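You operate a simulated robot arm through the tools that you are given. There is no shell and no other tool. Be economical: measure what you need, move in short steps, check, and stop when the job is done.

You are at the controls of a simulated two-armed robot. One attempt, no reset.

JOB
Open the left black drawer, take the purple sling and leave it in the inside of the left black drawer and shut the drawer again. Then put the teal cloth from the top of the wooden bench on the rubber mat on the green bench. Then push the right orange drawer shut. Then switch the white tester switch on. Then open the left grey drawer, put the yellow felt block in the inside of the left grey drawer, then shut the drawer. Then put the brass brush on the top of the blue cart. Keep to this order.

The check looks at the end state, three seconds after you hand in, the way a careful person would. Anything else that was tipped, shoved, dropped, spilled or broken makes it a failure. Flat cloth is picked up by pressing the open fingertips on it (5 to 10 N) and closing them slowly along it; thin cloth reads only 2 to 8 mm in the jaws.

ROBOT AND FRAMES
Two 7-joint arms with fingered hands on one trunk, on a base that drives. Base frame: it is fixed to the floor where the robot stands at the start and does not move with it; the origin is under the middle of the robot, x ahead of it, y to its left, z up. Readings come in m, rad, newtons and seconds.
The left shoulder is at the start at [0.04, 0.146, 1.255], the right one opposite. With the tool pointing down near the work surface each hand reaches from about 0.26 to 0.7 m from the robot's upright axis, wherever it stands, measured 20 degrees to its own side. Places, roughly: brass brush (13x4x5 cm) [-5, 2.6, 0.9]; inside of the left black drawer [0.7, 0.2, 0.7]; inside of the left grey drawer [-4.8, 2.5, 0.7]; left black drawer [0.7, 0.1, 0.7]; left grey drawer [-4.8, 2.5, 0.7]; purple sling (20x6x3 cm) [0.7, 0.1, 0.9]; right orange drawer [-0.7, 1.6, 0.7]; rubber mat on the green bench (31x18 cm) [-2.3, 0.82, 0.86]; teal cloth (7x5x4 cm) [0.9, 0.4, 0.9]; top of the blue cart [-5.2, 4.9, 0.8]; white tester switch [-2.4, 1.2, 0.9]; yellow felt block (6x5x4 cm) [-4.9, 2.4, 0.9]. Payload 4 kg a hand.
Tool frame (each hand has its own): the origin (TCP) lies between the finger pads and is the grasp point; the fingertips stand 0.026 m ahead of it; z points along the fingers, y is the line along which they close. Largest opening 0.148 m; the body of the gripper starts 0.073 m behind the TCP. The gripper is a hand of 3 fingers: y runs from the thumb to the fingers, the wrist lies at [0, 0, -0.224] in the tool frame, and closing takes about 1.5 s.
Orientation is that of the tool frame in the base frame, as [roll, pitch, yaw] about the fixed x, y, z axes, in that order (R = Rz(yaw) Ry(pitch) Rx(roll)). With the fingers straight down and closing along the base's y, the tool's x points along the base's -x, its y along +y and its z along -z.

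CONTROLS
- The arms move only by the tool drive_tool. It takes "left_deltas", "right_deltas" or both (then of equal length, played together; a hand with none holds still); each is a list of rows, each a list of 7 numbers: the opening, from 0 (shut) to 1 (fully open), then the shift along the tool's x, y, z in m, then the turn, a rotation vector about the tool's x, y, z in degrees. In form: [[claw, dx, dy, dz, wx, wy, wz], ...]. A call has 1 to 8 rows; each row shifts and turns the commanded pose from where the row before left it, along the tool's axes as they then stand. Rows are played at 5 a second. More than 0.05 m and 0.15 rad between two rows, or a gripper value outside its range, and nothing of the call is played. A pose out of reach is approached as far as the arm can. The call stops where the force on the tool passes 40 N (or 10 N more than at its start, if that is more) or the arm is blocked; 0.2 s more then pass. Each finger travels about 0.108 m/s and halts on what it meets, pressing with about 29 N; the grip force reading is that of the motor and also rises with nothing between the fingers. The clock runs only during rows and for 0.2 s after the last one: add rows that do not move to give the fingers time. The reply holds the time, the measured pose of the TCP, the force on the tool along the base axes, the opening and the grip force, in the units named above and with some noise, with the torque about the TCP (base axes, N m) and any sound that the robot's microphone picked up.
- Cameras (640 x 400 px; columns grow to the right, rows downward): "scene" is now at [0.0969, 0.0064, 1.4593]; the picture's right is [0.08, -1.00, 0.00], its down [-0.78, -0.07, -0.62] and it looks along [0.62, 0.05, -0.79] (base axes); focal length 260 px, centre (320, 200). "left" rides on the left gripper at [-0.068, -0.039, -0.09] in its tool frame; the picture's right is [0.50, -0.87, 0.00], its down [0.66, 0.38, -0.65] and it looks along [0.57, 0.33, 0.76] (tool axes); focal length 222 px, centre (320, 200). "right" rides on the right gripper at [0.068, -0.039, -0.09] in its tool frame; the picture's right is [0.50, 0.87, 0.00], its down [-0.66, 0.38, -0.65] and it looks along [-0.57, 0.33, 0.76] (tool axes); focal length 222 px, centre (320, 200). There is no depth. A picture from a camera that has moved, and an enlarged one, comes with that camera's place and axes in the base frame and with its lens.
- grab_frame(camera): a new picture of that camera. It takes no simulated time.
- move_column(by): slides the trunk up (or, below 0, down) by that many m; the arms and the scene camera ride with it, the base frame stays. It gives what a move gives, with no picture.
- steer(legs): drives the robot by 1 to 6 legs, each [ahead, left, turn to the left] in m, m and rad, along the robot's own axes; the way and the turn of a leg run together, so that a leg with both is an arc; at most 1.5 m and 3.142 rad a leg. The arms and the cameras ride along, it lands a little off, and it stops where it bumps. It gives what a move gives.
- grasp_type(shape, hand): the hand has 3 fingers and takes this shape, open, in about a second: jaw (thumb against the fingers, like two jaws); tri (thumb and two fingers); tip (a fingertip pinch); poke (one finger out to press); point (the index stretched); flat (the hand flat); cup (the hand cupped); fist (a fist). The gripper value then closes the fingers along that shape, each until it touches; the sizes above hold for jaw. It gives what a move gives, with no picture.
- pan_tilt(pan, tilt): turns the head with the scene camera to pan (to the left, within 1.501 rad either way) and tilt (down, from -0.506 to 1.204), counted from straight ahead of the robot. It gives what a move gives.
- enlarge(camera, box): a new picture of the part [left, top, right, bottom] of that camera's present view, enlarged. It takes no simulated time.
- sign_off(): hands the job in; it is judged then, once.

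Work in short steps. Places have to be worked out from the pictures, the camera data and where the tool is seen: move nearer, look again, correct. Check each grasp and each placing, and mend what went wrong. You have 207 turns and 190 pictures in all, those below and enlarged ones among them. Open the grippers and draw the arms clear of the work before you hand the job in, unless the task says otherwise; then end with one line.

The tools are called after "Call:" as name(argument=value, ...) on one line, values as JSON. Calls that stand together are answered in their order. drive_tool: Moves the arms, as the interface text tells. Its arguments: {"type":"object","properties":{"left_deltas":{"type":"array","items":{"type":"array","items":{"type":"number"}}},"right_deltas":{"type":"array","items":{"type":"array","items":{"type":"number"}}}},"required":[]} The other tools are called the same way: move_column (by) slides the trunk up or down; grasp_type (shape, hand) gives the hand a shape; steer (legs) drives the base; pan_tilt (pan, tilt) turns the head that bears the scene camera; grab_frame (camera) takes a picture; enlarge (camera, box) takes an enlarged picture of a part of a camera's view; sign_off () hands the job in.

At the start:

```text
t: 0.0
left_eef_pos: [0.5573, 0.2449, 1.1592]
left_tool_rot: [-3.139, -0.001, -3.141]
left_ft_force: [0.5, -0.1, 0.1]
left_ft_torque: [0.03, -0.02, -0.01]
left_gripper_width: 0.1478
left_finger_force: 0.1
left_shape: jaw
right_eef_pos: [0.5152, -0.1995, 1.1171]
right_tool_rot: [3.141, 0.002, -3.141]
right_ft_force: [-0.1, 0.5, -0.3]
right_ft_torque: [0.03, 0.0, 0.05]
right_gripper_width: 0.1479
right_finger_force: 0.0
right_shape: jaw
trunk travel left (down, up): [-0.425, 0.081]
robot x, y, heading: [0.0009, 0.001, 0.002]
head pan, tilt: [0.084, 0.902]
```

scene: 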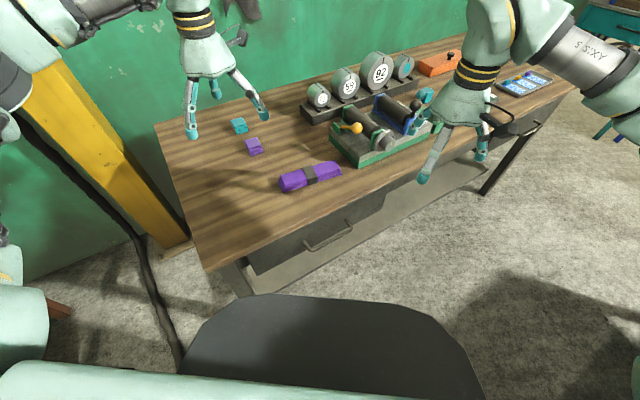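
right: 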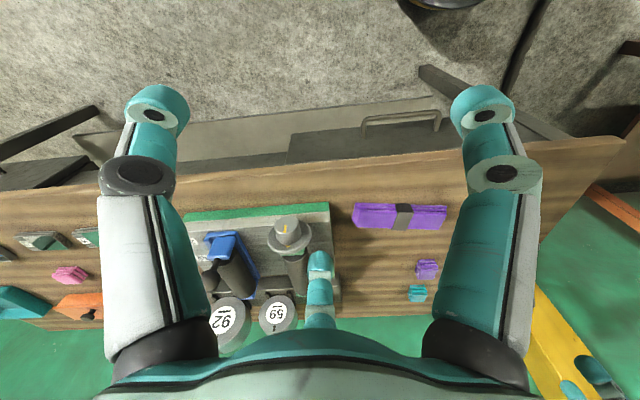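
left: 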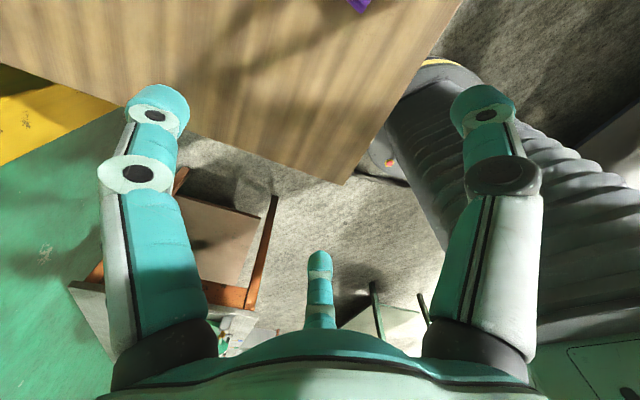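

I'll look closer at the drawer front and handle first.

Call:
enlarge(camera="scene", box=[200, 100, 440, 300])

Call:
enlarge(camera="right", box=[280, 60, 520, 210])

```text
2.00 times, centred on (320, 200) of scene
camera zoom: at [0.0969, 0.0064, 1.4593], right [0.08, -1.0, 0.0], down [-0.78, -0.07, -0.62], along [0.62, 0.05, -0.79], focal length 520 px, centre (320, 200)
```

zoom: 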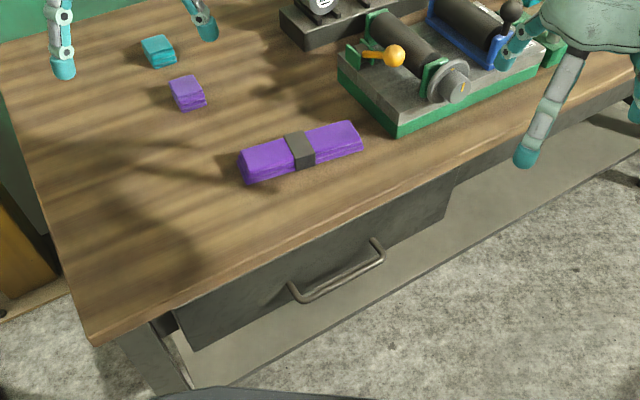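

```text
2.67 times, centred on (400, 135) of right
camera zoom: at [0.4486, -0.2375, 1.2076], right [-0.5, 0.87, 0.0], down [0.66, 0.38, 0.65], along [0.57, 0.33, -0.76], focal length 592 px, centre (107, 373)
```

zoom: 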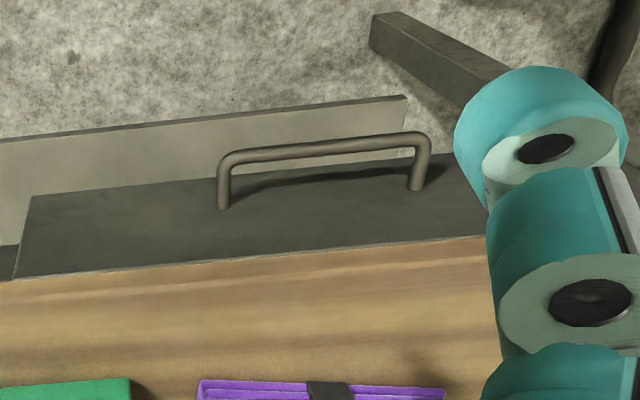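

The bench front is yawed about 36° to the base. I triangulate the handle bar centre at about [0.514, 0.003, 0.732]. Next I look down at my own base so I know how much room I have.

Call:
pan_tilt(pan=0.0, tilt=1.2)

Call:
grab_frame(camera="scene")

Call:
pan_tilt(pan=0.6, tilt=0.6)

Call:
grab_frame(camera="scene")

```text
t: 0.8
left_eef_pos: [0.5571, 0.2444, 1.1582]
left_tool_rot: [3.141, 0.0, -3.141]
left_ft_force: [-0.9, -0.4, -0.7]
left_ft_torque: [-0.04, -0.02, 0.01]
left_gripper_width: 0.148
left_finger_force: 0.0
left_shape: jaw
right_eef_pos: [0.5155, -0.1989, 1.1176]
right_tool_rot: [-3.141, 0.001, 3.14]
right_ft_force: [-0.1, 0.2, 0.3]
right_ft_torque: [0.02, 0.03, 0.01]
right_gripper_width: 0.148
right_finger_force: 0.1
right_shape: jaw
trunk travel left (down, up): [-0.425, 0.081]
robot x, y, heading: [-0.0005, 0.0009, 0.003]
head pan, tilt: [0.0, 1.201]
```

```text
184 pictures are left
camera scene: at [0.0777, 0.0001, 1.4397], right [0.0, -1.0, 0.0], down [-0.93, 0.0, -0.36], along [0.36, 0.0, -0.93], focal length 260 px, centre (320, 200)
```

scene: 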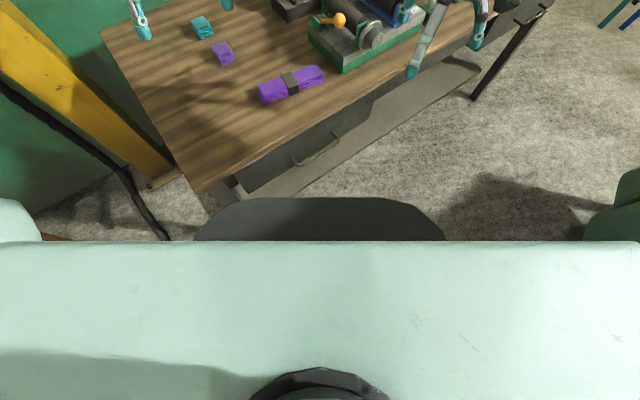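

```text
t: 1.8
left_eef_pos: [0.5559, 0.246, 1.1603]
left_tool_rot: [3.14, -0.001, 3.141]
left_ft_force: [0.6, -0.1, 0.2]
left_ft_torque: [0.01, -0.02, -0.01]
left_gripper_width: 0.148
left_finger_force: 0.1
left_shape: jaw
right_eef_pos: [0.516, -0.1983, 1.1174]
right_tool_rot: [3.14, 0.0, 3.141]
right_ft_force: [-0.6, -0.1, -0.6]
right_ft_torque: [0.0, 0.02, 0.0]
right_gripper_width: 0.148
right_finger_force: 0.0
right_shape: jaw
trunk travel left (down, up): [-0.425, 0.081]
robot x, y, heading: [-0.0011, -0.005, -0.003]
head pan, tilt: [0.6, 0.6]
```

```text
183 pictures are left
camera scene: at [0.0947, 0.0499, 1.4842], right [0.56, -0.83, 0.0], down [-0.47, -0.32, -0.82], along [0.68, 0.47, -0.57], focal length 260 px, centre (320, 200)
```

scene: 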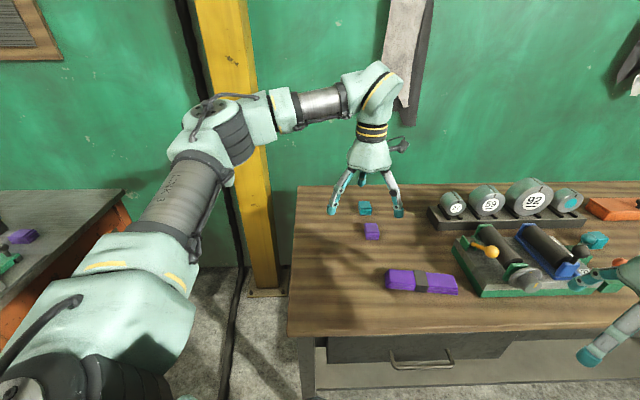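

The robot should square up to the bench, which lies at about 0.63 rad heading. I turn and back off slightly, keeping the hands high and clear.

Call:
steer(legs=[[0, 0, 0.627], [-0.12, 0.0, 0]])

Call:
pan_tilt(pan=0.0, tilt=0.9)

Call:
grab_frame(camera="scene")

Call:
grab_frame(camera="right")

```text
t: 4.7
left_eef_pos: [0.2124, 0.4576, 1.1562]
left_tool_rot: [-3.14, -0.002, -2.517]
left_ft_force: [-0.3, -0.9, -0.4]
left_ft_torque: [0.01, -0.01, 0.0]
left_gripper_width: 0.1475
left_finger_force: 0.0
left_shape: jaw
right_eef_pos: [0.4395, 0.0719, 1.115]
right_tool_rot: [3.141, 0.0, -2.517]
right_ft_force: [0.5, 0.9, -0.1]
right_ft_torque: [-0.02, 0.03, 0.05]
right_gripper_width: 0.1476
right_finger_force: 0.0
right_shape: jaw
trunk travel left (down, up): [-0.425, 0.081]
robot x, y, heading: [-0.0928, -0.0701, 0.627]
head pan, tilt: [0.6, 0.6]
```

```text
t: 5.7
left_eef_pos: [0.212, 0.456, 1.1574]
left_tool_rot: [-3.141, -0.002, -2.517]
left_ft_force: [-0.3, 0.4, -0.9]
left_ft_torque: [0.01, 0.0, -0.01]
left_gripper_width: 0.148
left_finger_force: 0.2
left_shape: jaw
right_eef_pos: [0.4383, 0.0724, 1.1174]
right_tool_rot: [-3.14, -0.001, -2.517]
right_ft_force: [-0.4, 0.0, 0.2]
right_ft_torque: [-0.02, 0.01, -0.01]
right_gripper_width: 0.1479
right_finger_force: 0.1
right_shape: jaw
trunk travel left (down, up): [-0.425, 0.081]
robot x, y, heading: [-0.0963, -0.073, 0.624]
head pan, tilt: [0.0, 0.901]
```

```text
182 pictures are left
camera scene: at [-0.0168, -0.013, 1.4595], right [0.59, -0.81, 0.0], down [-0.64, -0.46, -0.62], along [0.5, 0.36, -0.78], focal length 260 px, centre (320, 200)
```

scene: 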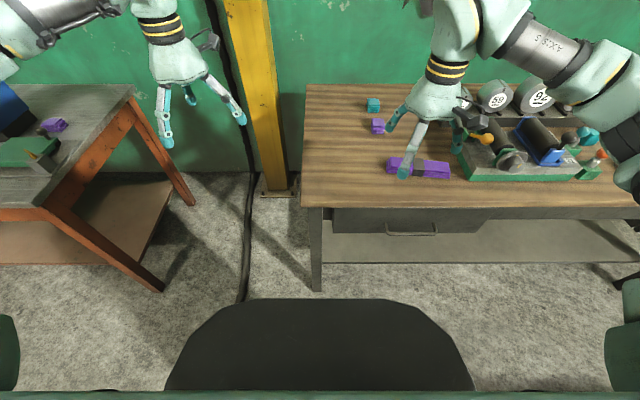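

```text
181 pictures are left
camera right: at [0.4072, 0.0005, 1.2073], right [-0.91, 0.41, 0.0], down [0.31, 0.69, 0.65], along [0.27, 0.6, -0.76], focal length 222 px, centre (320, 200)
```

right: 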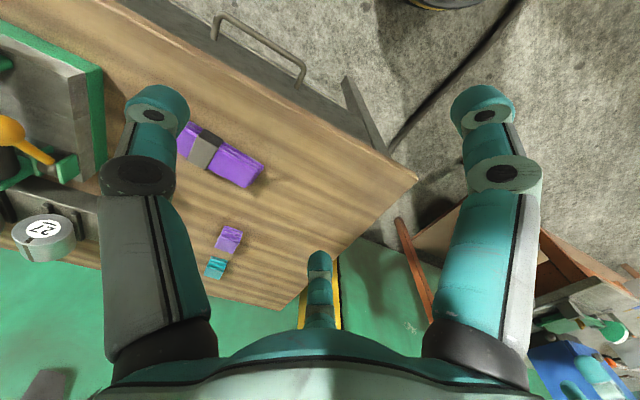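

The bench is now square to me and the drawer handle sits at about (0.545, -0.30, 0.73) in the robot frame. I bring the right hand back, close it, and tilt it so the fingers point down and slightly inward.

Call:
drive_tool(right_deltas=[[0, 0.032, -0.033, 0, 0, 0, 0], [0, 0.032, -0.033, 0, 0, 0, 0], [0, 0.032, -0.033, 0, 0, 0, 0], [0, 0, 0, 0.0, 0, -7.5, 0], [0, 0, 0, 0, 0, -7.5, 0], [0, 0, 0, 0, 0, -7.5, 0], [0, 0.019, 0, 0.046, 0, 0, 0], [0, 0.019, 0, 0.046, 0, 0, 0]])

Call:
drive_tool(right_deltas=[[0, 0.019, 0, 0.046, 0, 0, 0], [0, 0.019, 0, 0.046, 0, 0, 0], [0, 0, 0, 0, 0, 0, 0]])

Call:
grab_frame(camera="right")

Call:
grab_frame(camera="scene")

```text
t: 7.5
left_eef_pos: [0.2123, 0.4546, 1.1581]
left_tool_rot: [-3.141, -0.002, -2.516]
left_ft_force: [0.0, 0.2, -0.4]
left_ft_torque: [-0.04, 0.0, -0.02]
left_gripper_width: 0.1481
left_finger_force: 0.1
left_shape: jaw
right_eef_pos: [0.4196, -0.0673, 1.0163]
right_tool_rot: [3.141, 0.394, -2.516]
right_ft_force: [-0.3, 0.1, 0.1]
right_ft_torque: [-0.01, -0.01, -0.04]
right_gripper_width: 0.0
right_finger_force: 29.3
right_shape: jaw
trunk travel left (down, up): [-0.425, 0.081]
robot x, y, heading: [-0.096, -0.0722, 0.625]
head pan, tilt: [0.0, 0.901]
```

```text
t: 8.3
left_eef_pos: [0.2106, 0.4561, 1.1584]
left_tool_rot: [-3.14, 0.001, -2.517]
left_ft_force: [-0.8, 0.3, -0.8]
left_ft_torque: [-0.01, 0.01, 0.02]
left_gripper_width: 0.148
left_finger_force: 0.0
left_shape: jaw
right_eef_pos: [0.4187, -0.0629, 0.9174]
right_tool_rot: [3.141, 0.394, -2.516]
right_ft_force: [0.7, 0.4, -0.1]
right_ft_torque: [-0.01, -0.03, -0.04]
right_gripper_width: 0.0
right_finger_force: 28.9
right_shape: jaw
trunk travel left (down, up): [-0.425, 0.081]
robot x, y, heading: [-0.0951, -0.0698, 0.627]
head pan, tilt: [0.0, 0.901]
```

```text
180 pictures are left
camera right: at [0.3634, -0.1514, 0.9755], right [-0.88, 0.43, -0.19], down [0.07, 0.51, 0.86], along [0.47, 0.74, -0.48], focal length 222 px, centre (320, 200)
```

right: 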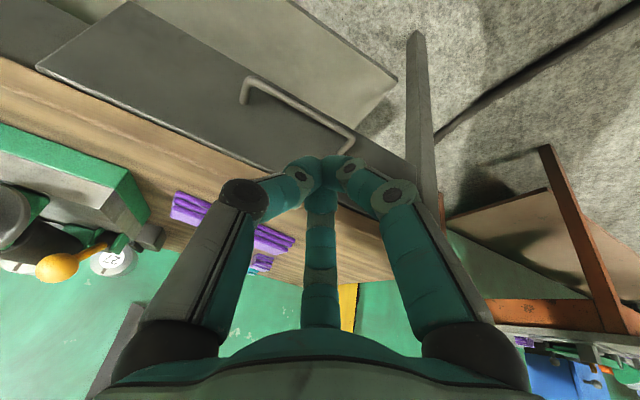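

```text
179 pictures are left
camera scene: at [-0.0179, -0.0132, 1.4596], right [0.59, -0.81, 0.0], down [-0.64, -0.46, -0.62], along [0.5, 0.36, -0.78], focal length 260 px, centre (320, 200)
```

scene: 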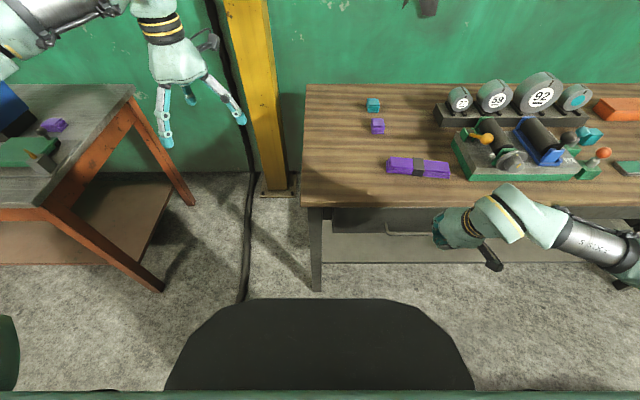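

The bar midpoint from this view is [0.513, 0.0, 0.732], which agrees with the earlier estimate. I check how thick the closed finger bunch is.

Call:
enlarge(camera="right", box=[220, 60, 420, 260])

Call:
grab_frame(camera="left")

```text
2.00 times, centred on (320, 160) of right
camera zoom: at [0.3634, -0.1514, 0.9755], right [-0.88, 0.43, -0.19], down [0.07, 0.51, 0.86], along [0.47, 0.74, -0.48], focal length 444 px, centre (320, 280)
```

zoom: 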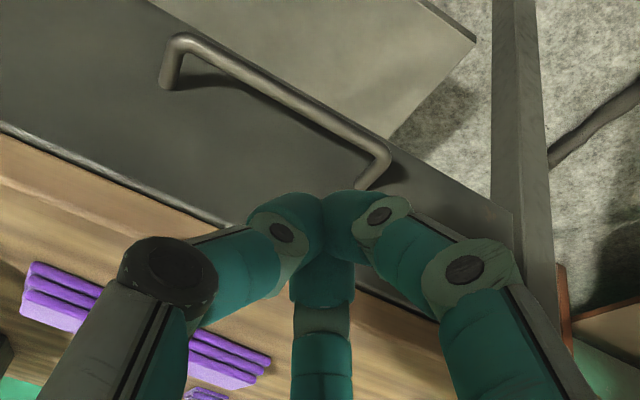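

```text
177 pictures are left
camera left: at [0.2889, 0.4648, 1.2484], right [0.1, -0.99, 0.0], down [-0.75, -0.08, 0.65], along [-0.65, -0.07, -0.76], focal length 222 px, centre (320, 200)
```

left: 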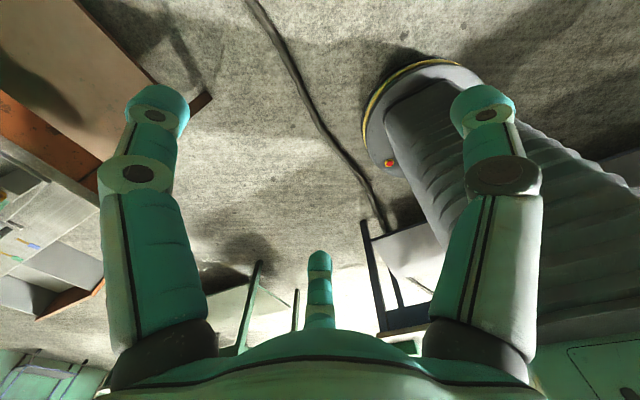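

The closed bunch is too thick for the gap, so I'll grip the bar instead, with the hand nearly horizontal and the jaw closing vertically. I pitch further and roll the hand 90°, keeping it in free space.

Call:
drive_tool(right_deltas=[[0.6, 0, 0, -0.02, 0, -7.5, 0], [0.6, 0, 0, -0.02, 0, -7.5, 0], [0.6, 0, 0, -0.02, 0, -7.5, 0], [0.6, 0, 0, 0, 0, -7.5, 0], [0.6, 0, 0, 0, 0, -7.5, 0], [0.6, 0, 0, 0, 0, 0, 8], [0.6, 0, 0, 0, 0, 0, 8], [0.6, 0, 0, 0, 0, 0, 8]])

Call:
drive_tool(right_deltas=[[0.6, 0, 0, 0, 0, 0, 8.25], [0.6, 0, 0, 0, 0, 0, 8.25], [0.6, 0, 0, 0, 0, 0, 8.25], [0.6, 0, 0, 0, 0, 0, 8.25], [0.6, 0, 0, 0, 0, 0, 8.25], [0.6, 0, 0, 0, 0, 0, 8.25], [0.6, 0, 0, 0, 0, 0, 8.25], [0.6, 0, 0, 0, 0, 0, 8.25]])

Call:
grab_frame(camera="right")

Call:
grab_frame(camera="scene")

```text
t: 10.1
left_eef_pos: [0.2118, 0.4569, 1.1577]
left_tool_rot: [3.14, -0.001, -2.516]
left_ft_force: [-0.2, 0.4, -0.2]
left_ft_torque: [0.03, 0.02, -0.01]
left_gripper_width: 0.1479
left_finger_force: 0.0
left_shape: jaw
right_eef_pos: [0.4747, -0.0486, 1.0259]
right_tool_rot: [2.803, 0.657, -3.03]
right_ft_force: [0.4, -0.4, 0.2]
right_ft_torque: [0.03, -0.03, -0.01]
right_gripper_width: 0.0887
right_finger_force: 0.1
right_shape: jaw
right hand out of reach, approached as far as the arm can: row 1, 2, 3, 4, 5
trunk travel left (down, up): [-0.425, 0.081]
robot x, y, heading: [-0.0956, -0.0688, 0.624]
head pan, tilt: [0.0, 0.901]
```

```text
t: 11.9
left_eef_pos: [0.2125, 0.455, 1.1576]
left_tool_rot: [-3.141, 0.0, -2.517]
left_ft_force: [-0.4, 0.0, 0.0]
left_ft_torque: [0.02, -0.01, 0.0]
left_gripper_width: 0.1481
left_finger_force: 0.1
left_shape: jaw
right_eef_pos: [0.5316, -0.1112, 1.0632]
right_tool_rot: [2.418, 0.005, 2.225]
right_ft_force: [0.0, 0.4, -0.3]
right_ft_torque: [-0.04, 0.02, 0.01]
right_gripper_width: 0.0885
right_finger_force: 0.1
right_shape: jaw
right hand out of reach, approached as far as the arm can: row 3, 4, 5, 6, 7, 8
trunk travel left (down, up): [-0.425, 0.081]
robot x, y, heading: [-0.0942, -0.0708, 0.622]
head pan, tilt: [0.0, 0.901]
```

```text
176 pictures are left
camera right: at [0.4204, -0.1112, 1.1043], right [0.21, 0.79, 0.57], down [0.28, -0.61, 0.74], along [0.94, 0.0, -0.35], focal length 222 px, centre (320, 200)
```

right: 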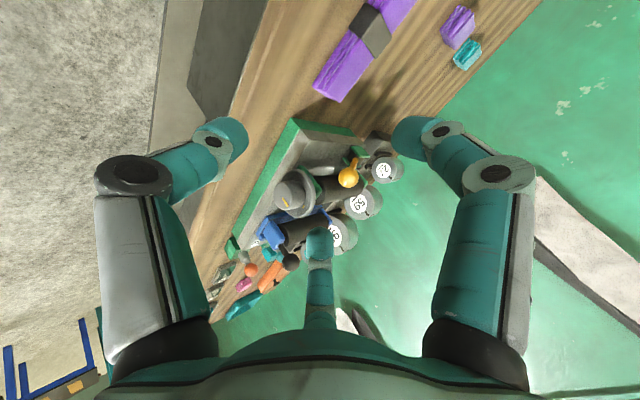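

```text
175 pictures are left
camera scene: at [-0.0171, -0.0139, 1.4595], right [0.59, -0.81, 0.0], down [-0.64, -0.46, -0.62], along [0.5, 0.36, -0.78], focal length 260 px, centre (320, 200)
```

scene: 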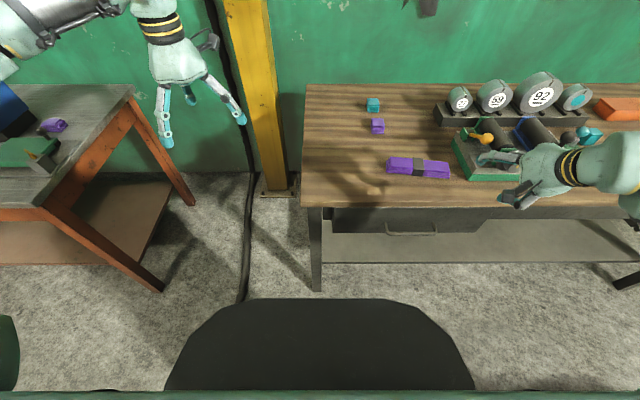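

The arm was too cramped that close in, although the roll succeeded (tool x now points left, tilt about 41°). I back the base away by 0.2 m for room, then pitch further.

Call:
steer(legs=[[-0.2, 0.0, 0]])

Call:
drive_tool(right_deltas=[[0.6, -0.0, 0.02, 0.02, 0, 0, 0], [0.6, 0, -0.02, 0.03, 0, 0, 0], [0.6, 0, -0.02, 0.03, -4, 0, 0], [0.6, 0, 0, 0, -4, 0, 0], [0.6, 0, 0, 0, -4, 0, 0], [0.6, 0, 0, 0, -4, 0, 0], [0.6, 0, 0, 0, 0, 0, 0]])

```text
t: 13.5
left_eef_pos: [0.0536, 0.3401, 1.1565]
left_tool_rot: [-3.141, -0.004, -2.515]
left_ft_force: [-0.2, -0.2, -0.2]
left_ft_torque: [0.0, 0.02, 0.0]
left_gripper_width: 0.1478
left_finger_force: 0.0
left_shape: jaw
right_eef_pos: [0.3745, -0.2245, 1.0608]
right_tool_rot: [2.418, 0.006, 2.226]
right_ft_force: [0.1, 0.3, 0.0]
right_ft_torque: [0.04, 0.01, 0.0]
right_gripper_width: 0.0885
right_finger_force: 0.1
right_shape: jaw
trunk travel left (down, up): [-0.425, 0.081]
robot x, y, heading: [-0.2542, -0.1891, 0.621]
head pan, tilt: [0.0, 0.901]
```

```text
t: 15.1
left_eef_pos: [0.0532, 0.3415, 1.1582]
left_tool_rot: [3.142, -0.001, -2.515]
left_ft_force: [0.4, 0.1, 0.2]
left_ft_torque: [0.0, -0.02, -0.02]
left_gripper_width: 0.1478
left_finger_force: 0.0
left_shape: jaw
right_eef_pos: [0.4138, -0.2144, 0.9912]
right_tool_rot: [2.137, 0.001, 2.233]
right_ft_force: [-0.1, -0.2, 0.8]
right_ft_torque: [-0.03, -0.03, 0.01]
right_gripper_width: 0.0883
right_finger_force: 0.1
right_shape: jaw
right hand out of reach, approached as far as the arm can: row 2, 3
trunk travel left (down, up): [-0.425, 0.081]
robot x, y, heading: [-0.2568, -0.1835, 0.625]
head pan, tilt: [0.0, 0.901]
```

The arm has room now. The bar is at (0.732, -0.302, 0.732) in the robot frame, so I bring the hand to a pre-grasp point about 12 cm out from it.

Call:
drive_tool(right_deltas=[[0.5, 0.0193, -0.0195, 0.0282, 0, 0, 0], [0.5, 0.0193, -0.0195, 0.0282, 0, 0, 0], [0.5, 0.0193, -0.0195, 0.0282, 0, 0, 0], [0.5, 0.0193, -0.0195, 0.0282, 0, 0, 0], [0.5, 0.0193, -0.0195, 0.0282, 0, 0, 0], [0.5, 0.0193, -0.0195, 0.0282, 0, 0, 0], [0.5, 0, 0, 0, -6, 0, 0], [0.5, 0, 0, 0, -6, 0, 0]])

Call:
grab_frame(camera="right")

Call:
grab_frame(camera="scene")

```text
t: 16.9
left_eef_pos: [0.0528, 0.3396, 1.1589]
left_tool_rot: [3.141, 0.0, -2.515]
left_ft_force: [-0.1, 0.7, 0.2]
left_ft_torque: [-0.02, 0.0, 0.04]
left_gripper_width: 0.1478
left_finger_force: 0.0
left_shape: jaw
right_eef_pos: [0.447, -0.1238, 0.7897]
right_tool_rot: [1.926, 0.005, 2.224]
right_ft_force: [-0.2, -0.1, 0.9]
right_ft_torque: [-0.02, 0.01, -0.02]
right_gripper_width: 0.0742
right_finger_force: 0.0
right_shape: jaw
right hand out of reach, approached as far as the arm can: row 1, 2, 3, 4, 5
trunk travel left (down, up): [-0.425, 0.081]
robot x, y, heading: [-0.2556, -0.1862, 0.622]
head pan, tilt: [0.0, 0.901]
```

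```text
174 pictures are left
camera right: at [0.3287, -0.1294, 0.7845], right [-0.07, 0.58, 0.81], down [0.02, -0.81, 0.59], along [1.0, 0.05, 0.05], focal length 222 px, centre (320, 200)
```

right: 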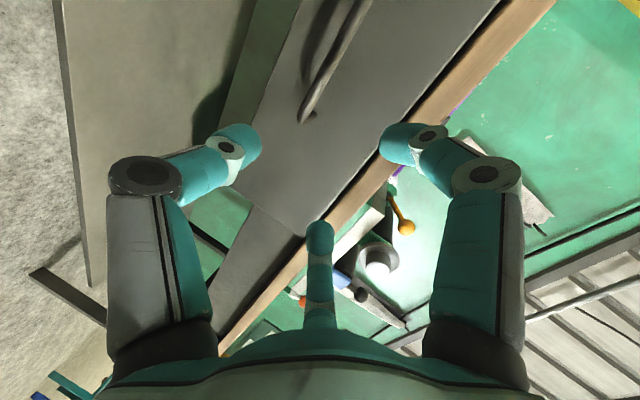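

```text
173 pictures are left
camera scene: at [-0.1763, -0.1286, 1.4595], right [0.59, -0.81, 0.0], down [-0.64, -0.46, -0.62], along [0.5, 0.36, -0.78], focal length 260 px, centre (320, 200)
```

scene: 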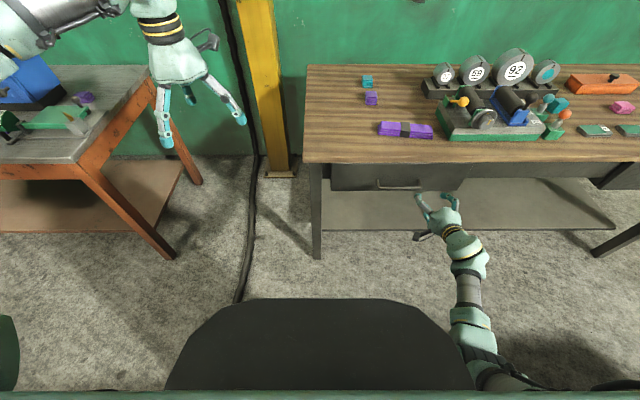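

The hand is at tilt 70° and the bar is confirmed near the expected place. I align sideways and in height first, stopping short of the bar.

Call:
drive_tool(right_deltas=[[0.5, 0.02, -0.013, 0.0208, 0, 0, 0], [0.5, 0.02, -0.013, 0.0208, 0, 0, 0], [0.5, 0.02, -0.013, 0.0208, 0, 0, 0], [0.5, 0, 0, 0, 0, 0, 0]])

Call:
grab_frame(camera="right")

Call:
enlarge(camera="scene", box=[340, 150, 500, 250])

```text
t: 17.9
left_eef_pos: [0.0529, 0.34, 1.158]
left_tool_rot: [3.141, 0.001, -2.517]
left_ft_force: [0.0, -0.1, 0.0]
left_ft_torque: [0.03, -0.01, 0.03]
left_gripper_width: 0.1475
left_finger_force: 0.1
left_shape: jaw
right_eef_pos: [0.4446, -0.0486, 0.7295]
right_tool_rot: [1.926, 0.004, 2.228]
right_ft_force: [0.8, 0.4, -1.0]
right_ft_torque: [0.0, -0.01, 0.0]
right_gripper_width: 0.074
right_finger_force: 0.1
right_shape: jaw
trunk travel left (down, up): [-0.425, 0.081]
robot x, y, heading: [-0.2532, -0.1852, 0.626]
head pan, tilt: [0.0, 0.901]
```

```text
172 pictures are left
camera right: at [0.3271, -0.0534, 0.7255], right [-0.07, 0.58, 0.81], down [0.02, -0.81, 0.59], along [1.0, 0.05, 0.04], focal length 222 px, centre (320, 200)
```

right: 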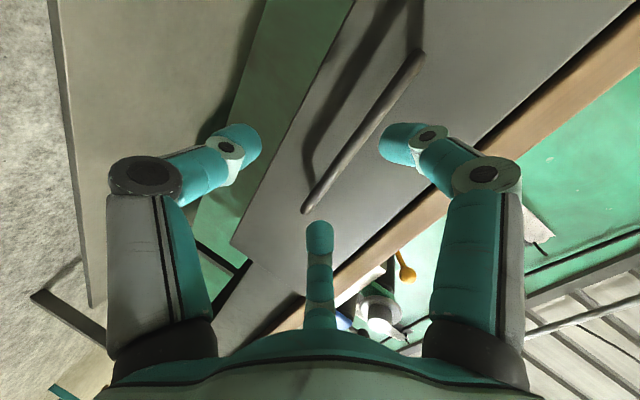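

```text
4.00 times, centred on (420, 200) of scene
camera zoom: at [-0.1765, -0.1286, 1.4595], right [0.59, -0.81, 0.0], down [-0.64, -0.46, -0.62], along [0.5, 0.36, -0.78], focal length 1039 px, centre (-80, 200)
```

zoom: 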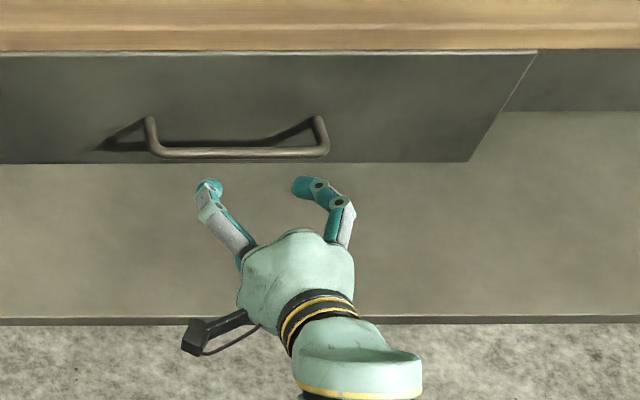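

The bar lies nicely between the thumb below and the two fingers above. I advance about 7.7 cm and then close.

Call:
drive_tool(right_deltas=[[0.5, 0, 0.0133, 0.0361, 0, 0, 0], [0.5, 0, 0.0133, 0.0361, 0, 0, 0], [0.5, 0, 0, 0, 0, 0, 0], [0, 0, 0, 0, 0, 0, 0], [0, 0, 0, 0, 0, 0, 0], [0, 0, 0, 0, 0, 0, 0], [0, 0, 0, 0, 0, 0, 0]])

Call:
grab_frame(camera="right")

Call:
enlarge(camera="scene", box=[340, 150, 500, 250])

```text
t: 19.5
left_eef_pos: [0.0514, 0.3392, 1.1592]
left_tool_rot: [-3.14, 0.001, -2.517]
left_ft_force: [-0.1, -0.2, -0.6]
left_ft_torque: [0.02, -0.04, 0.0]
left_gripper_width: 0.1481
left_finger_force: 0.1
left_shape: jaw
right_eef_pos: [0.4909, -0.0132, 0.7314]
right_tool_rot: [1.927, 0.005, 2.225]
right_ft_force: [-6.8, -5.5, 4.5]
right_ft_torque: [0.09, -0.12, -0.02]
right_gripper_width: 0.0067
right_finger_force: 29.4
right_shape: jaw
right hand out of reach, approached as far as the arm can: row 2
trunk travel left (down, up): [-0.425, 0.081]
robot x, y, heading: [-0.2537, -0.1869, 0.631]
head pan, tilt: [0.0, 0.901]
```

```text
170 pictures are left
camera right: at [0.3719, -0.0187, 0.7261], right [-0.07, 0.58, 0.81], down [0.02, -0.81, 0.59], along [1.0, 0.05, 0.05], focal length 222 px, centre (320, 200)
```

right: 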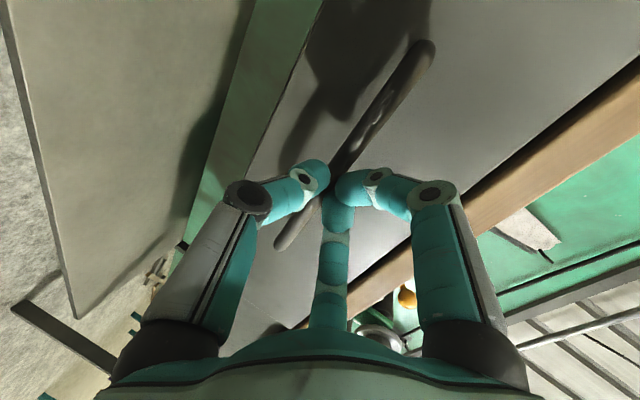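

```text
4.00 times, centred on (420, 200) of scene
camera zoom: at [-0.1783, -0.1292, 1.4597], right [0.58, -0.81, 0.0], down [-0.63, -0.46, -0.62], along [0.5, 0.36, -0.78], focal length 1039 px, centre (-80, 200)
```

zoom: 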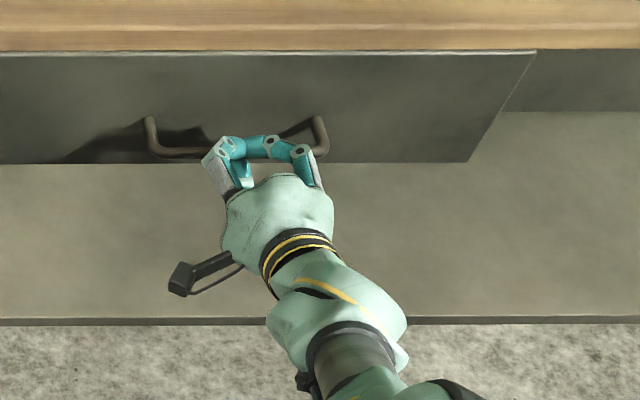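

The bar is gripped (width reads 6.7 mm). I pull the drawer open by backing the base.

Call:
steer(legs=[[-0.1, 0.0, 0]])

Call:
grab_frame(camera="scene")

```text
t: 20.7
left_eef_pos: [-0.0266, 0.2834, 1.1557]
left_tool_rot: [3.141, -0.004, -2.516]
left_ft_force: [-0.2, 0.5, 0.5]
left_ft_torque: [-0.01, 0.01, 0.02]
left_gripper_width: 0.1478
left_finger_force: 0.1
left_shape: jaw
right_eef_pos: [0.4111, -0.0692, 0.7301]
right_tool_rot: [1.929, 0.007, 2.227]
right_ft_force: [0.7, 0.4, -0.5]
right_ft_torque: [0.01, 0.02, -0.03]
right_gripper_width: 0.006
right_finger_force: 28.6
right_shape: jaw
trunk travel left (down, up): [-0.425, 0.081]
robot x, y, heading: [-0.3382, -0.2405, 0.624]
head pan, tilt: [0.0, 0.901]
```

```text
168 pictures are left
camera scene: at [-0.2553, -0.1852, 1.4593], right [0.59, -0.81, 0.0], down [-0.64, -0.46, -0.62], along [0.5, 0.36, -0.78], focal length 260 px, centre (320, 200)
```

scene: 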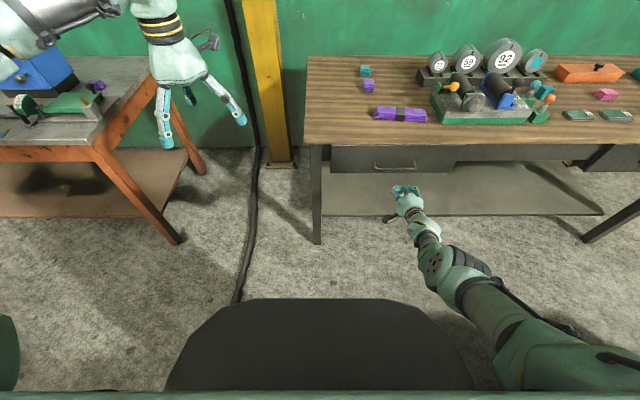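

The tips only caught the bar by about 2 cm less than needed because the arm ran out of reach, and they slipped off. I open, retract the hand, drive nearer, and re-grip deeper.

Call:
drive_tool(right_deltas=[[0.4, 0, -0.0174, -0.0469, 0, 0, 0], [0.4, 0, -0.0174, -0.0469, 0, 0, 0], [0.4, 0, 0, 0, 0, 0, 0]])

Call:
steer(legs=[[0.15, 0.0, 0]])

Call:
grab_frame(camera="right")

```text
t: 21.5
left_eef_pos: [-0.0296, 0.2837, 1.1577]
left_tool_rot: [-3.141, -0.001, -2.516]
left_ft_force: [-0.3, 0.2, -0.1]
left_ft_torque: [-0.02, 0.01, 0.01]
left_gripper_width: 0.1476
left_finger_force: 0.1
left_shape: jaw
right_eef_pos: [0.3299, -0.1292, 0.732]
right_tool_rot: [1.928, 0.008, 2.226]
right_ft_force: [0.1, 0.3, -0.5]
right_ft_torque: [0.01, 0.01, -0.02]
right_gripper_width: 0.0589
right_finger_force: 0.1
right_shape: jaw
trunk travel left (down, up): [-0.425, 0.081]
robot x, y, heading: [-0.3382, -0.2406, 0.627]
head pan, tilt: [0.0, 0.901]
```

```text
t: 22.9
left_eef_pos: [0.0934, 0.3691, 1.1596]
left_tool_rot: [3.142, 0.002, -2.517]
left_ft_force: [-0.1, -0.2, 0.5]
left_ft_torque: [0.06, -0.02, -0.02]
left_gripper_width: 0.148
left_finger_force: 0.0
left_shape: jaw
right_eef_pos: [0.4515, -0.043, 0.7316]
right_tool_rot: [1.925, 0.003, 2.226]
right_ft_force: [0.5, 0.2, -0.5]
right_ft_torque: [0.01, 0.03, 0.02]
right_gripper_width: 0.0592
right_finger_force: 0.1
right_shape: jaw
trunk travel left (down, up): [-0.425, 0.081]
robot x, y, heading: [-0.2093, -0.151, 0.625]
head pan, tilt: [0.0, 0.901]
```

```text
167 pictures are left
camera right: at [0.3339, -0.049, 0.7273], right [-0.07, 0.58, 0.81], down [0.02, -0.81, 0.59], along [1.0, 0.05, 0.05], focal length 222 px, centre (320, 200)
```

right: 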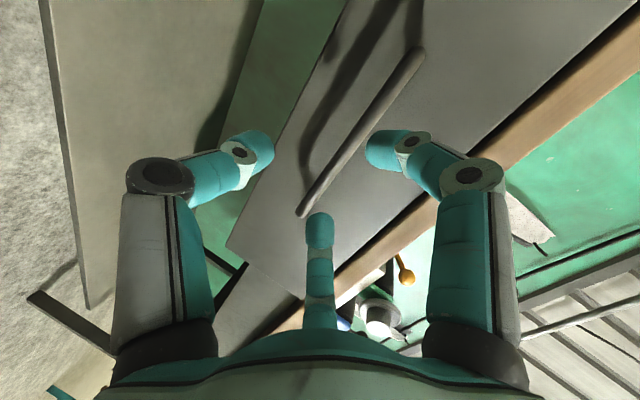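

Aligned again, with 7 cm left to the bar. I advance, then close.

Call:
drive_tool(right_deltas=[[0.4, 0, 0.0122, 0.0329, 0, 0, 0], [0.4, 0, 0.0122, 0.0329, 0, 0, 0], [0.4, 0, 0, 0, 0, 0, 0]])

Call:
grab_frame(camera="right")

```text
t: 23.6
left_eef_pos: [0.0939, 0.3689, 1.1588]
left_tool_rot: [3.14, -0.001, -2.518]
left_ft_force: [0.5, -0.2, 0.6]
left_ft_torque: [0.03, 0.01, 0.01]
left_gripper_width: 0.1479
left_finger_force: 0.1
left_shape: jaw
right_eef_pos: [0.5086, 0.0005, 0.7311]
right_tool_rot: [1.927, 0.005, 2.228]
right_ft_force: [-0.2, -0.3, 0.2]
right_ft_torque: [0.0, 0.01, -0.03]
right_gripper_width: 0.059
right_finger_force: 0.1
right_shape: jaw
trunk travel left (down, up): [-0.425, 0.081]
robot x, y, heading: [-0.2149, -0.152, 0.629]
head pan, tilt: [0.0, 0.901]
```

```text
166 pictures are left
camera right: at [0.3899, -0.0074, 0.726], right [-0.07, 0.58, 0.81], down [0.02, -0.81, 0.59], along [1.0, 0.05, 0.05], focal length 222 px, centre (320, 200)
```

right: 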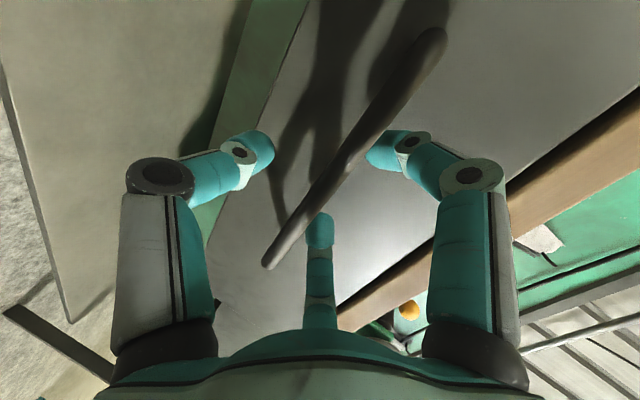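

TCP [0.509, 0.0005, 0.731] now sits at the bar with no contact. I close the fingers.

Call:
drive_tool(right_deltas=[[0, 0, 0, 0, 0, 0, 0], [0, 0, 0, 0, 0, 0, 0], [0, 0, 0, 0, 0, 0, 0], [0, 0, 0, 0, 0, 0, 0], [0, 0, 0, 0, 0, 0, 0]])

Call:
steer(legs=[[-0.08, 0.0, 0]])

Call:
grab_frame(camera="scene")

```text
t: 24.9
left_eef_pos: [0.0942, 0.3705, 1.1584]
left_tool_rot: [-3.141, -0.002, -2.518]
left_ft_force: [-0.3, 0.1, -0.4]
left_ft_torque: [0.01, 0.01, 0.01]
left_gripper_width: 0.1481
left_finger_force: 0.1
left_shape: jaw
right_eef_pos: [0.5083, -0.0001, 0.731]
right_tool_rot: [1.927, 0.004, 2.226]
right_ft_force: [3.7, 4.4, -0.9]
right_ft_torque: [0.01, 0.01, 0.03]
right_gripper_width: 0.0001
right_finger_force: 28.9
right_shape: jaw
trunk travel left (down, up): [-0.425, 0.081]
robot x, y, heading: [-0.2128, -0.1554, 0.625]
head pan, tilt: [0.0, 0.901]
```

```text
t: 25.9
left_eef_pos: [0.0341, 0.3263, 1.157]
left_tool_rot: [3.141, -0.003, -2.516]
left_ft_force: [-0.1, 0.5, 1.0]
left_ft_torque: [0.03, 0.03, -0.04]
left_gripper_width: 0.1477
left_finger_force: 0.0
left_shape: jaw
right_eef_pos: [0.4464, -0.0459, 0.7294]
right_tool_rot: [1.926, 0.006, 2.225]
right_ft_force: [0.3, 0.3, -0.1]
right_ft_torque: [0.0, 0.02, -0.02]
right_gripper_width: 0.0
right_finger_force: 28.6
right_shape: jaw
trunk travel left (down, up): [-0.425, 0.081]
robot x, y, heading: [-0.278, -0.2007, 0.628]
head pan, tilt: [0.0, 0.901]
```

```text
165 pictures are left
camera scene: at [-0.1958, -0.1419, 1.4593], right [0.58, -0.81, 0.0], down [-0.64, -0.46, -0.62], along [0.5, 0.36, -0.78], focal length 260 px, centre (320, 200)
```

scene: 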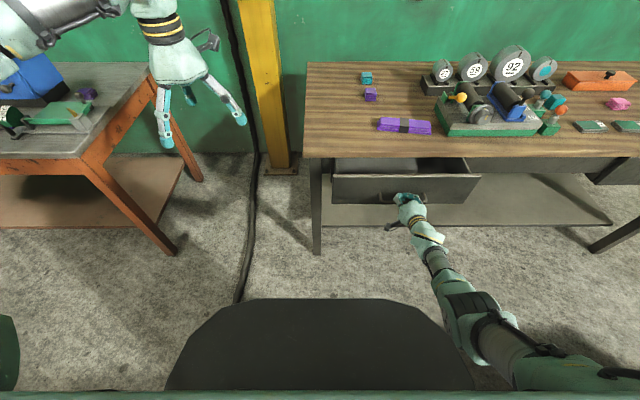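

The drawer is coming along, hooked behind the closed fingers. I keep backing.

Call:
steer(legs=[[-0.18, 0.0, 0]])

Call:
grab_frame(camera="scene")

```text
t: 27.6
left_eef_pos: [-0.1157, 0.2187, 1.1596]
left_tool_rot: [3.14, 0.002, -2.518]
left_ft_force: [-0.8, -0.8, 0.6]
left_ft_torque: [0.01, -0.02, -0.05]
left_gripper_width: 0.1482
left_finger_force: 0.1
left_shape: jaw
right_eef_pos: [0.2974, -0.1548, 0.7307]
right_tool_rot: [1.928, 0.006, 2.223]
right_ft_force: [0.3, 0.4, 0.4]
right_ft_torque: [0.03, -0.01, 0.03]
right_gripper_width: 0.0
right_finger_force: 29.2
right_shape: jaw
trunk travel left (down, up): [-0.425, 0.081]
robot x, y, heading: [-0.4236, -0.3042, 0.625]
head pan, tilt: [0.0, 0.901]
stopped in leg 1: the robot was blocked; the commanded pose is now the measured one
```

```text
164 pictures are left
camera scene: at [-0.3455, -0.2507, 1.4597], right [0.58, -0.81, 0.0], down [-0.64, -0.46, -0.62], along [0.5, 0.36, -0.78], focal length 260 px, centre (320, 200)
```

scene: 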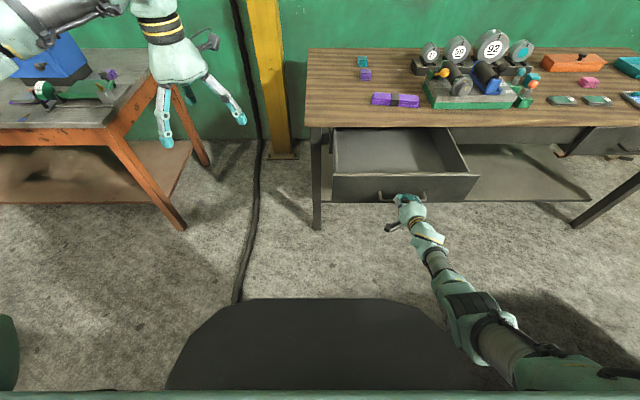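

The drawer is fully open, about 25 cm. I release the bar, retract, and raise the hand while turning it back toward vertical.

Call:
drive_tool(right_deltas=[[0.5, 0, 0, 0, 0, 0, 0], [0.5, 0, 0, 0, 0, 0, 0], [0.5, 0, 0, 0, 0, 0, 0], [0.5, 0, -0.0174, -0.0469, 0, 0, 0], [0.5, 0, -0.0174, -0.0469, 0, 0, 0], [0.5, 0, 0.0422, -0.0156, 0, 0, 0], [0.5, 0, 0.0422, -0.0156, 0, 0, 0], [0.5, 0, 0.0422, -0.0156, 0, 0, 0]])

Call:
grab_frame(camera="scene")

```text
t: 29.4
left_eef_pos: [-0.1154, 0.2201, 1.1589]
left_tool_rot: [3.141, -0.002, -2.518]
left_ft_force: [-0.1, 0.7, 0.3]
left_ft_torque: [-0.01, 0.01, 0.0]
left_gripper_width: 0.148
left_finger_force: 0.0
left_shape: jaw
right_eef_pos: [0.2207, -0.2144, 0.8634]
right_tool_rot: [1.93, 0.008, 2.224]
right_ft_force: [0.1, -0.4, -0.1]
right_ft_torque: [-0.01, 0.01, 0.03]
right_gripper_width: 0.074
right_finger_force: 0.1
right_shape: jaw
trunk travel left (down, up): [-0.425, 0.081]
robot x, y, heading: [-0.4228, -0.3051, 0.625]
head pan, tilt: [0.0, 0.901]
```

```text
163 pictures are left
camera scene: at [-0.3442, -0.2489, 1.4596], right [0.58, -0.81, 0.0], down [-0.64, -0.46, -0.62], along [0.5, 0.36, -0.78], focal length 260 px, centre (320, 200)
```

scene: 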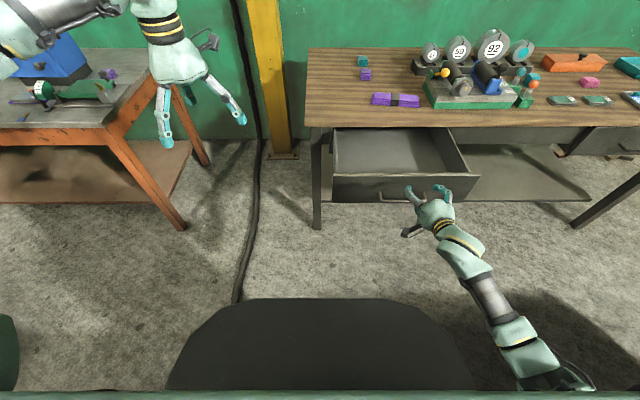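

I rotate the hand to point straight down, with the jaws closing fore-aft to suit the sling, and raise it.

Call:
drive_tool(right_deltas=[[0.7, 0, 0.02, 0, 8, 0, 0], [0.7, 0, 0.02, 0, 8, 0, 0], [0.7, 0, 0.02, 0, 8, 0, 0], [0.7, 0, 0.0, 0, 8, 0, 0], [0.7, 0, 0, -0.02, 8, 0, 0], [0.7, 0, 0, -0.02, 8, 0, 0], [0.7, 0, 0, -0.03, 8, 0, 0], [0.7, 0, 0, -0.03, 8, 0, 0]])

Call:
drive_tool(right_deltas=[[0.7, 0, 0, -0.04, 6, 0, 0], [0.7, 0, 0, -0.04, 0, 0, 0], [0.7, 0, 0, 0, 0, 0, 0]])

```text
t: 31.2
left_eef_pos: [-0.1133, 0.2183, 1.1568]
left_tool_rot: [3.141, -0.002, -2.518]
left_ft_force: [-0.8, 0.7, 0.3]
left_ft_torque: [-0.01, 0.01, 0.01]
left_gripper_width: 0.1481
left_finger_force: 0.0
left_shape: jaw
right_eef_pos: [0.2093, -0.2203, 1.0069]
right_tool_rot: [3.049, 0.009, 2.222]
right_ft_force: [0.2, -0.4, 0.3]
right_ft_torque: [0.0, -0.03, 0.02]
right_gripper_width: 0.1032
right_finger_force: 0.1
right_shape: jaw
trunk travel left (down, up): [-0.425, 0.081]
robot x, y, heading: [-0.4184, -0.3063, 0.624]
head pan, tilt: [0.0, 0.901]
```

```text
t: 32.0
left_eef_pos: [-0.1125, 0.2185, 1.1584]
left_tool_rot: [3.138, 0.0, -2.518]
left_ft_force: [-0.7, -0.1, 0.2]
left_ft_torque: [-0.01, 0.02, 0.0]
left_gripper_width: 0.1478
left_finger_force: 0.0
left_shape: jaw
right_eef_pos: [0.2068, -0.2224, 1.0854]
right_tool_rot: [-3.129, 0.004, 2.223]
right_ft_force: [-1.0, 0.4, 0.7]
right_ft_torque: [0.02, 0.01, 0.02]
right_gripper_width: 0.1034
right_finger_force: 0.1
right_shape: jaw
trunk travel left (down, up): [-0.425, 0.081]
robot x, y, heading: [-0.4232, -0.3053, 0.627]
head pan, tilt: [0.0, 0.901]
```

Both hands are high. I shift left so the drawer stays beside my trunk, and drive forward within reach of the sling.

Call:
steer(legs=[[0, 0.07, 0], [0.3, 0, 0]])

Call:
grab_frame(camera="scene")

Call:
grab_frame(camera="left")

```text
t: 34.7
left_eef_pos: [0.0881, 0.4525, 1.159]
left_tool_rot: [-3.14, 0.001, -2.516]
left_ft_force: [-0.3, -0.7, 0.1]
left_ft_torque: [0.0, -0.01, 0.01]
left_gripper_width: 0.1479
left_finger_force: 0.1
left_shape: jaw
right_eef_pos: [0.4083, 0.0103, 1.0864]
right_tool_rot: [-3.132, 0.005, 2.225]
right_ft_force: [-0.3, 0.0, -0.5]
right_ft_torque: [0.01, -0.01, -0.02]
right_gripper_width: 0.1032
right_finger_force: 0.1
right_shape: jaw
trunk travel left (down, up): [-0.425, 0.081]
robot x, y, heading: [-0.2171, -0.0701, 0.624]
head pan, tilt: [0.0, 0.901]
```

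```text
162 pictures are left
camera scene: at [-0.1418, -0.0163, 1.4597], right [0.59, -0.81, 0.0], down [-0.64, -0.46, -0.62], along [0.5, 0.36, -0.78], focal length 260 px, centre (320, 200)
```

scene: 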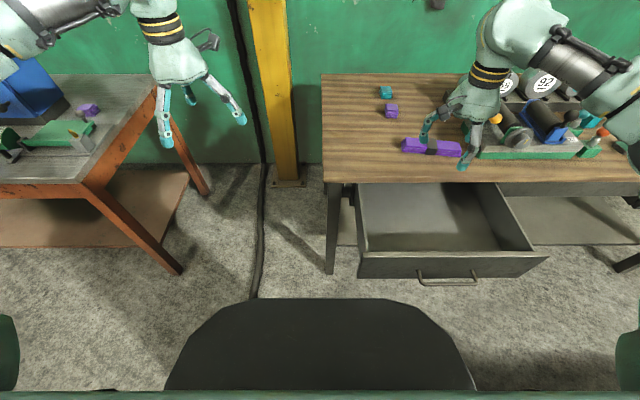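

```text
161 pictures are left
camera left: at [0.1656, 0.4616, 1.2492], right [0.1, -0.99, 0.0], down [-0.75, -0.08, 0.65], along [-0.65, -0.06, -0.76], focal length 222 px, centre (320, 200)
```

left: 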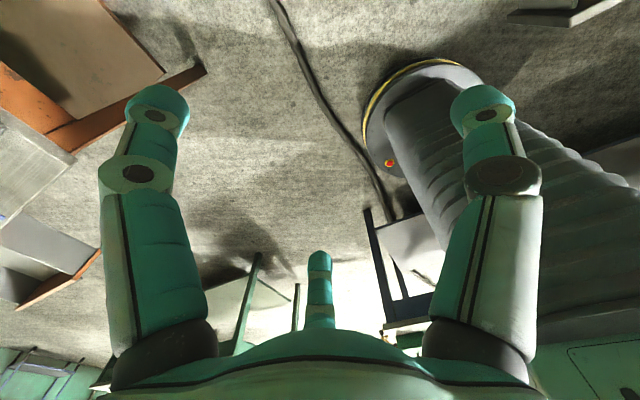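

The drawer front is still 0.38 ahead of me. I creep 0.14 m further forward to bring the sling in reach.

Call:
steer(legs=[[0.14, 0.0, 0]])

Call:
grab_frame(camera="right")

Call:
grab_frame(camera="scene")

```text
t: 36.0
left_eef_pos: [0.2015, 0.5342, 1.1599]
left_tool_rot: [-3.141, 0.0, -2.519]
left_ft_force: [-0.2, -0.3, 0.1]
left_ft_torque: [0.0, -0.02, -0.03]
left_gripper_width: 0.1479
left_finger_force: 0.0
left_shape: jaw
right_eef_pos: [0.5213, 0.0922, 1.086]
right_tool_rot: [-3.131, 0.007, 2.224]
right_ft_force: [0.4, -0.1, 0.0]
right_ft_torque: [0.06, 0.0, -0.01]
right_gripper_width: 0.1034
right_finger_force: 0.1
right_shape: jaw
trunk travel left (down, up): [-0.425, 0.081]
robot x, y, heading: [-0.1021, 0.0121, 0.623]
head pan, tilt: [0.0, 0.901]
```

```text
160 pictures are left
camera right: at [0.4503, 0.1238, 1.1775], right [0.38, 0.92, -0.01], down [0.7, -0.28, 0.65], along [0.6, -0.26, -0.76], focal length 222 px, centre (320, 200)
```

right: 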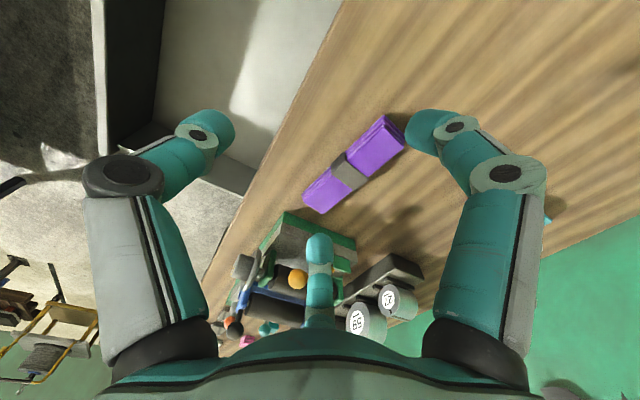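

```text
159 pictures are left
camera scene: at [-0.0285, 0.0655, 1.4597], right [0.58, -0.81, 0.0], down [-0.64, -0.46, -0.62], along [0.51, 0.36, -0.78], focal length 260 px, centre (320, 200)
```

scene: 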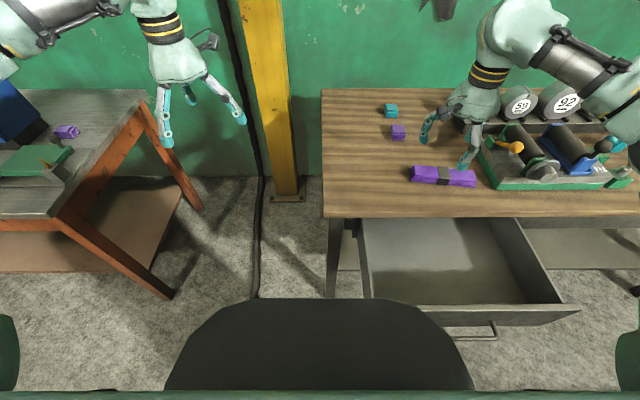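

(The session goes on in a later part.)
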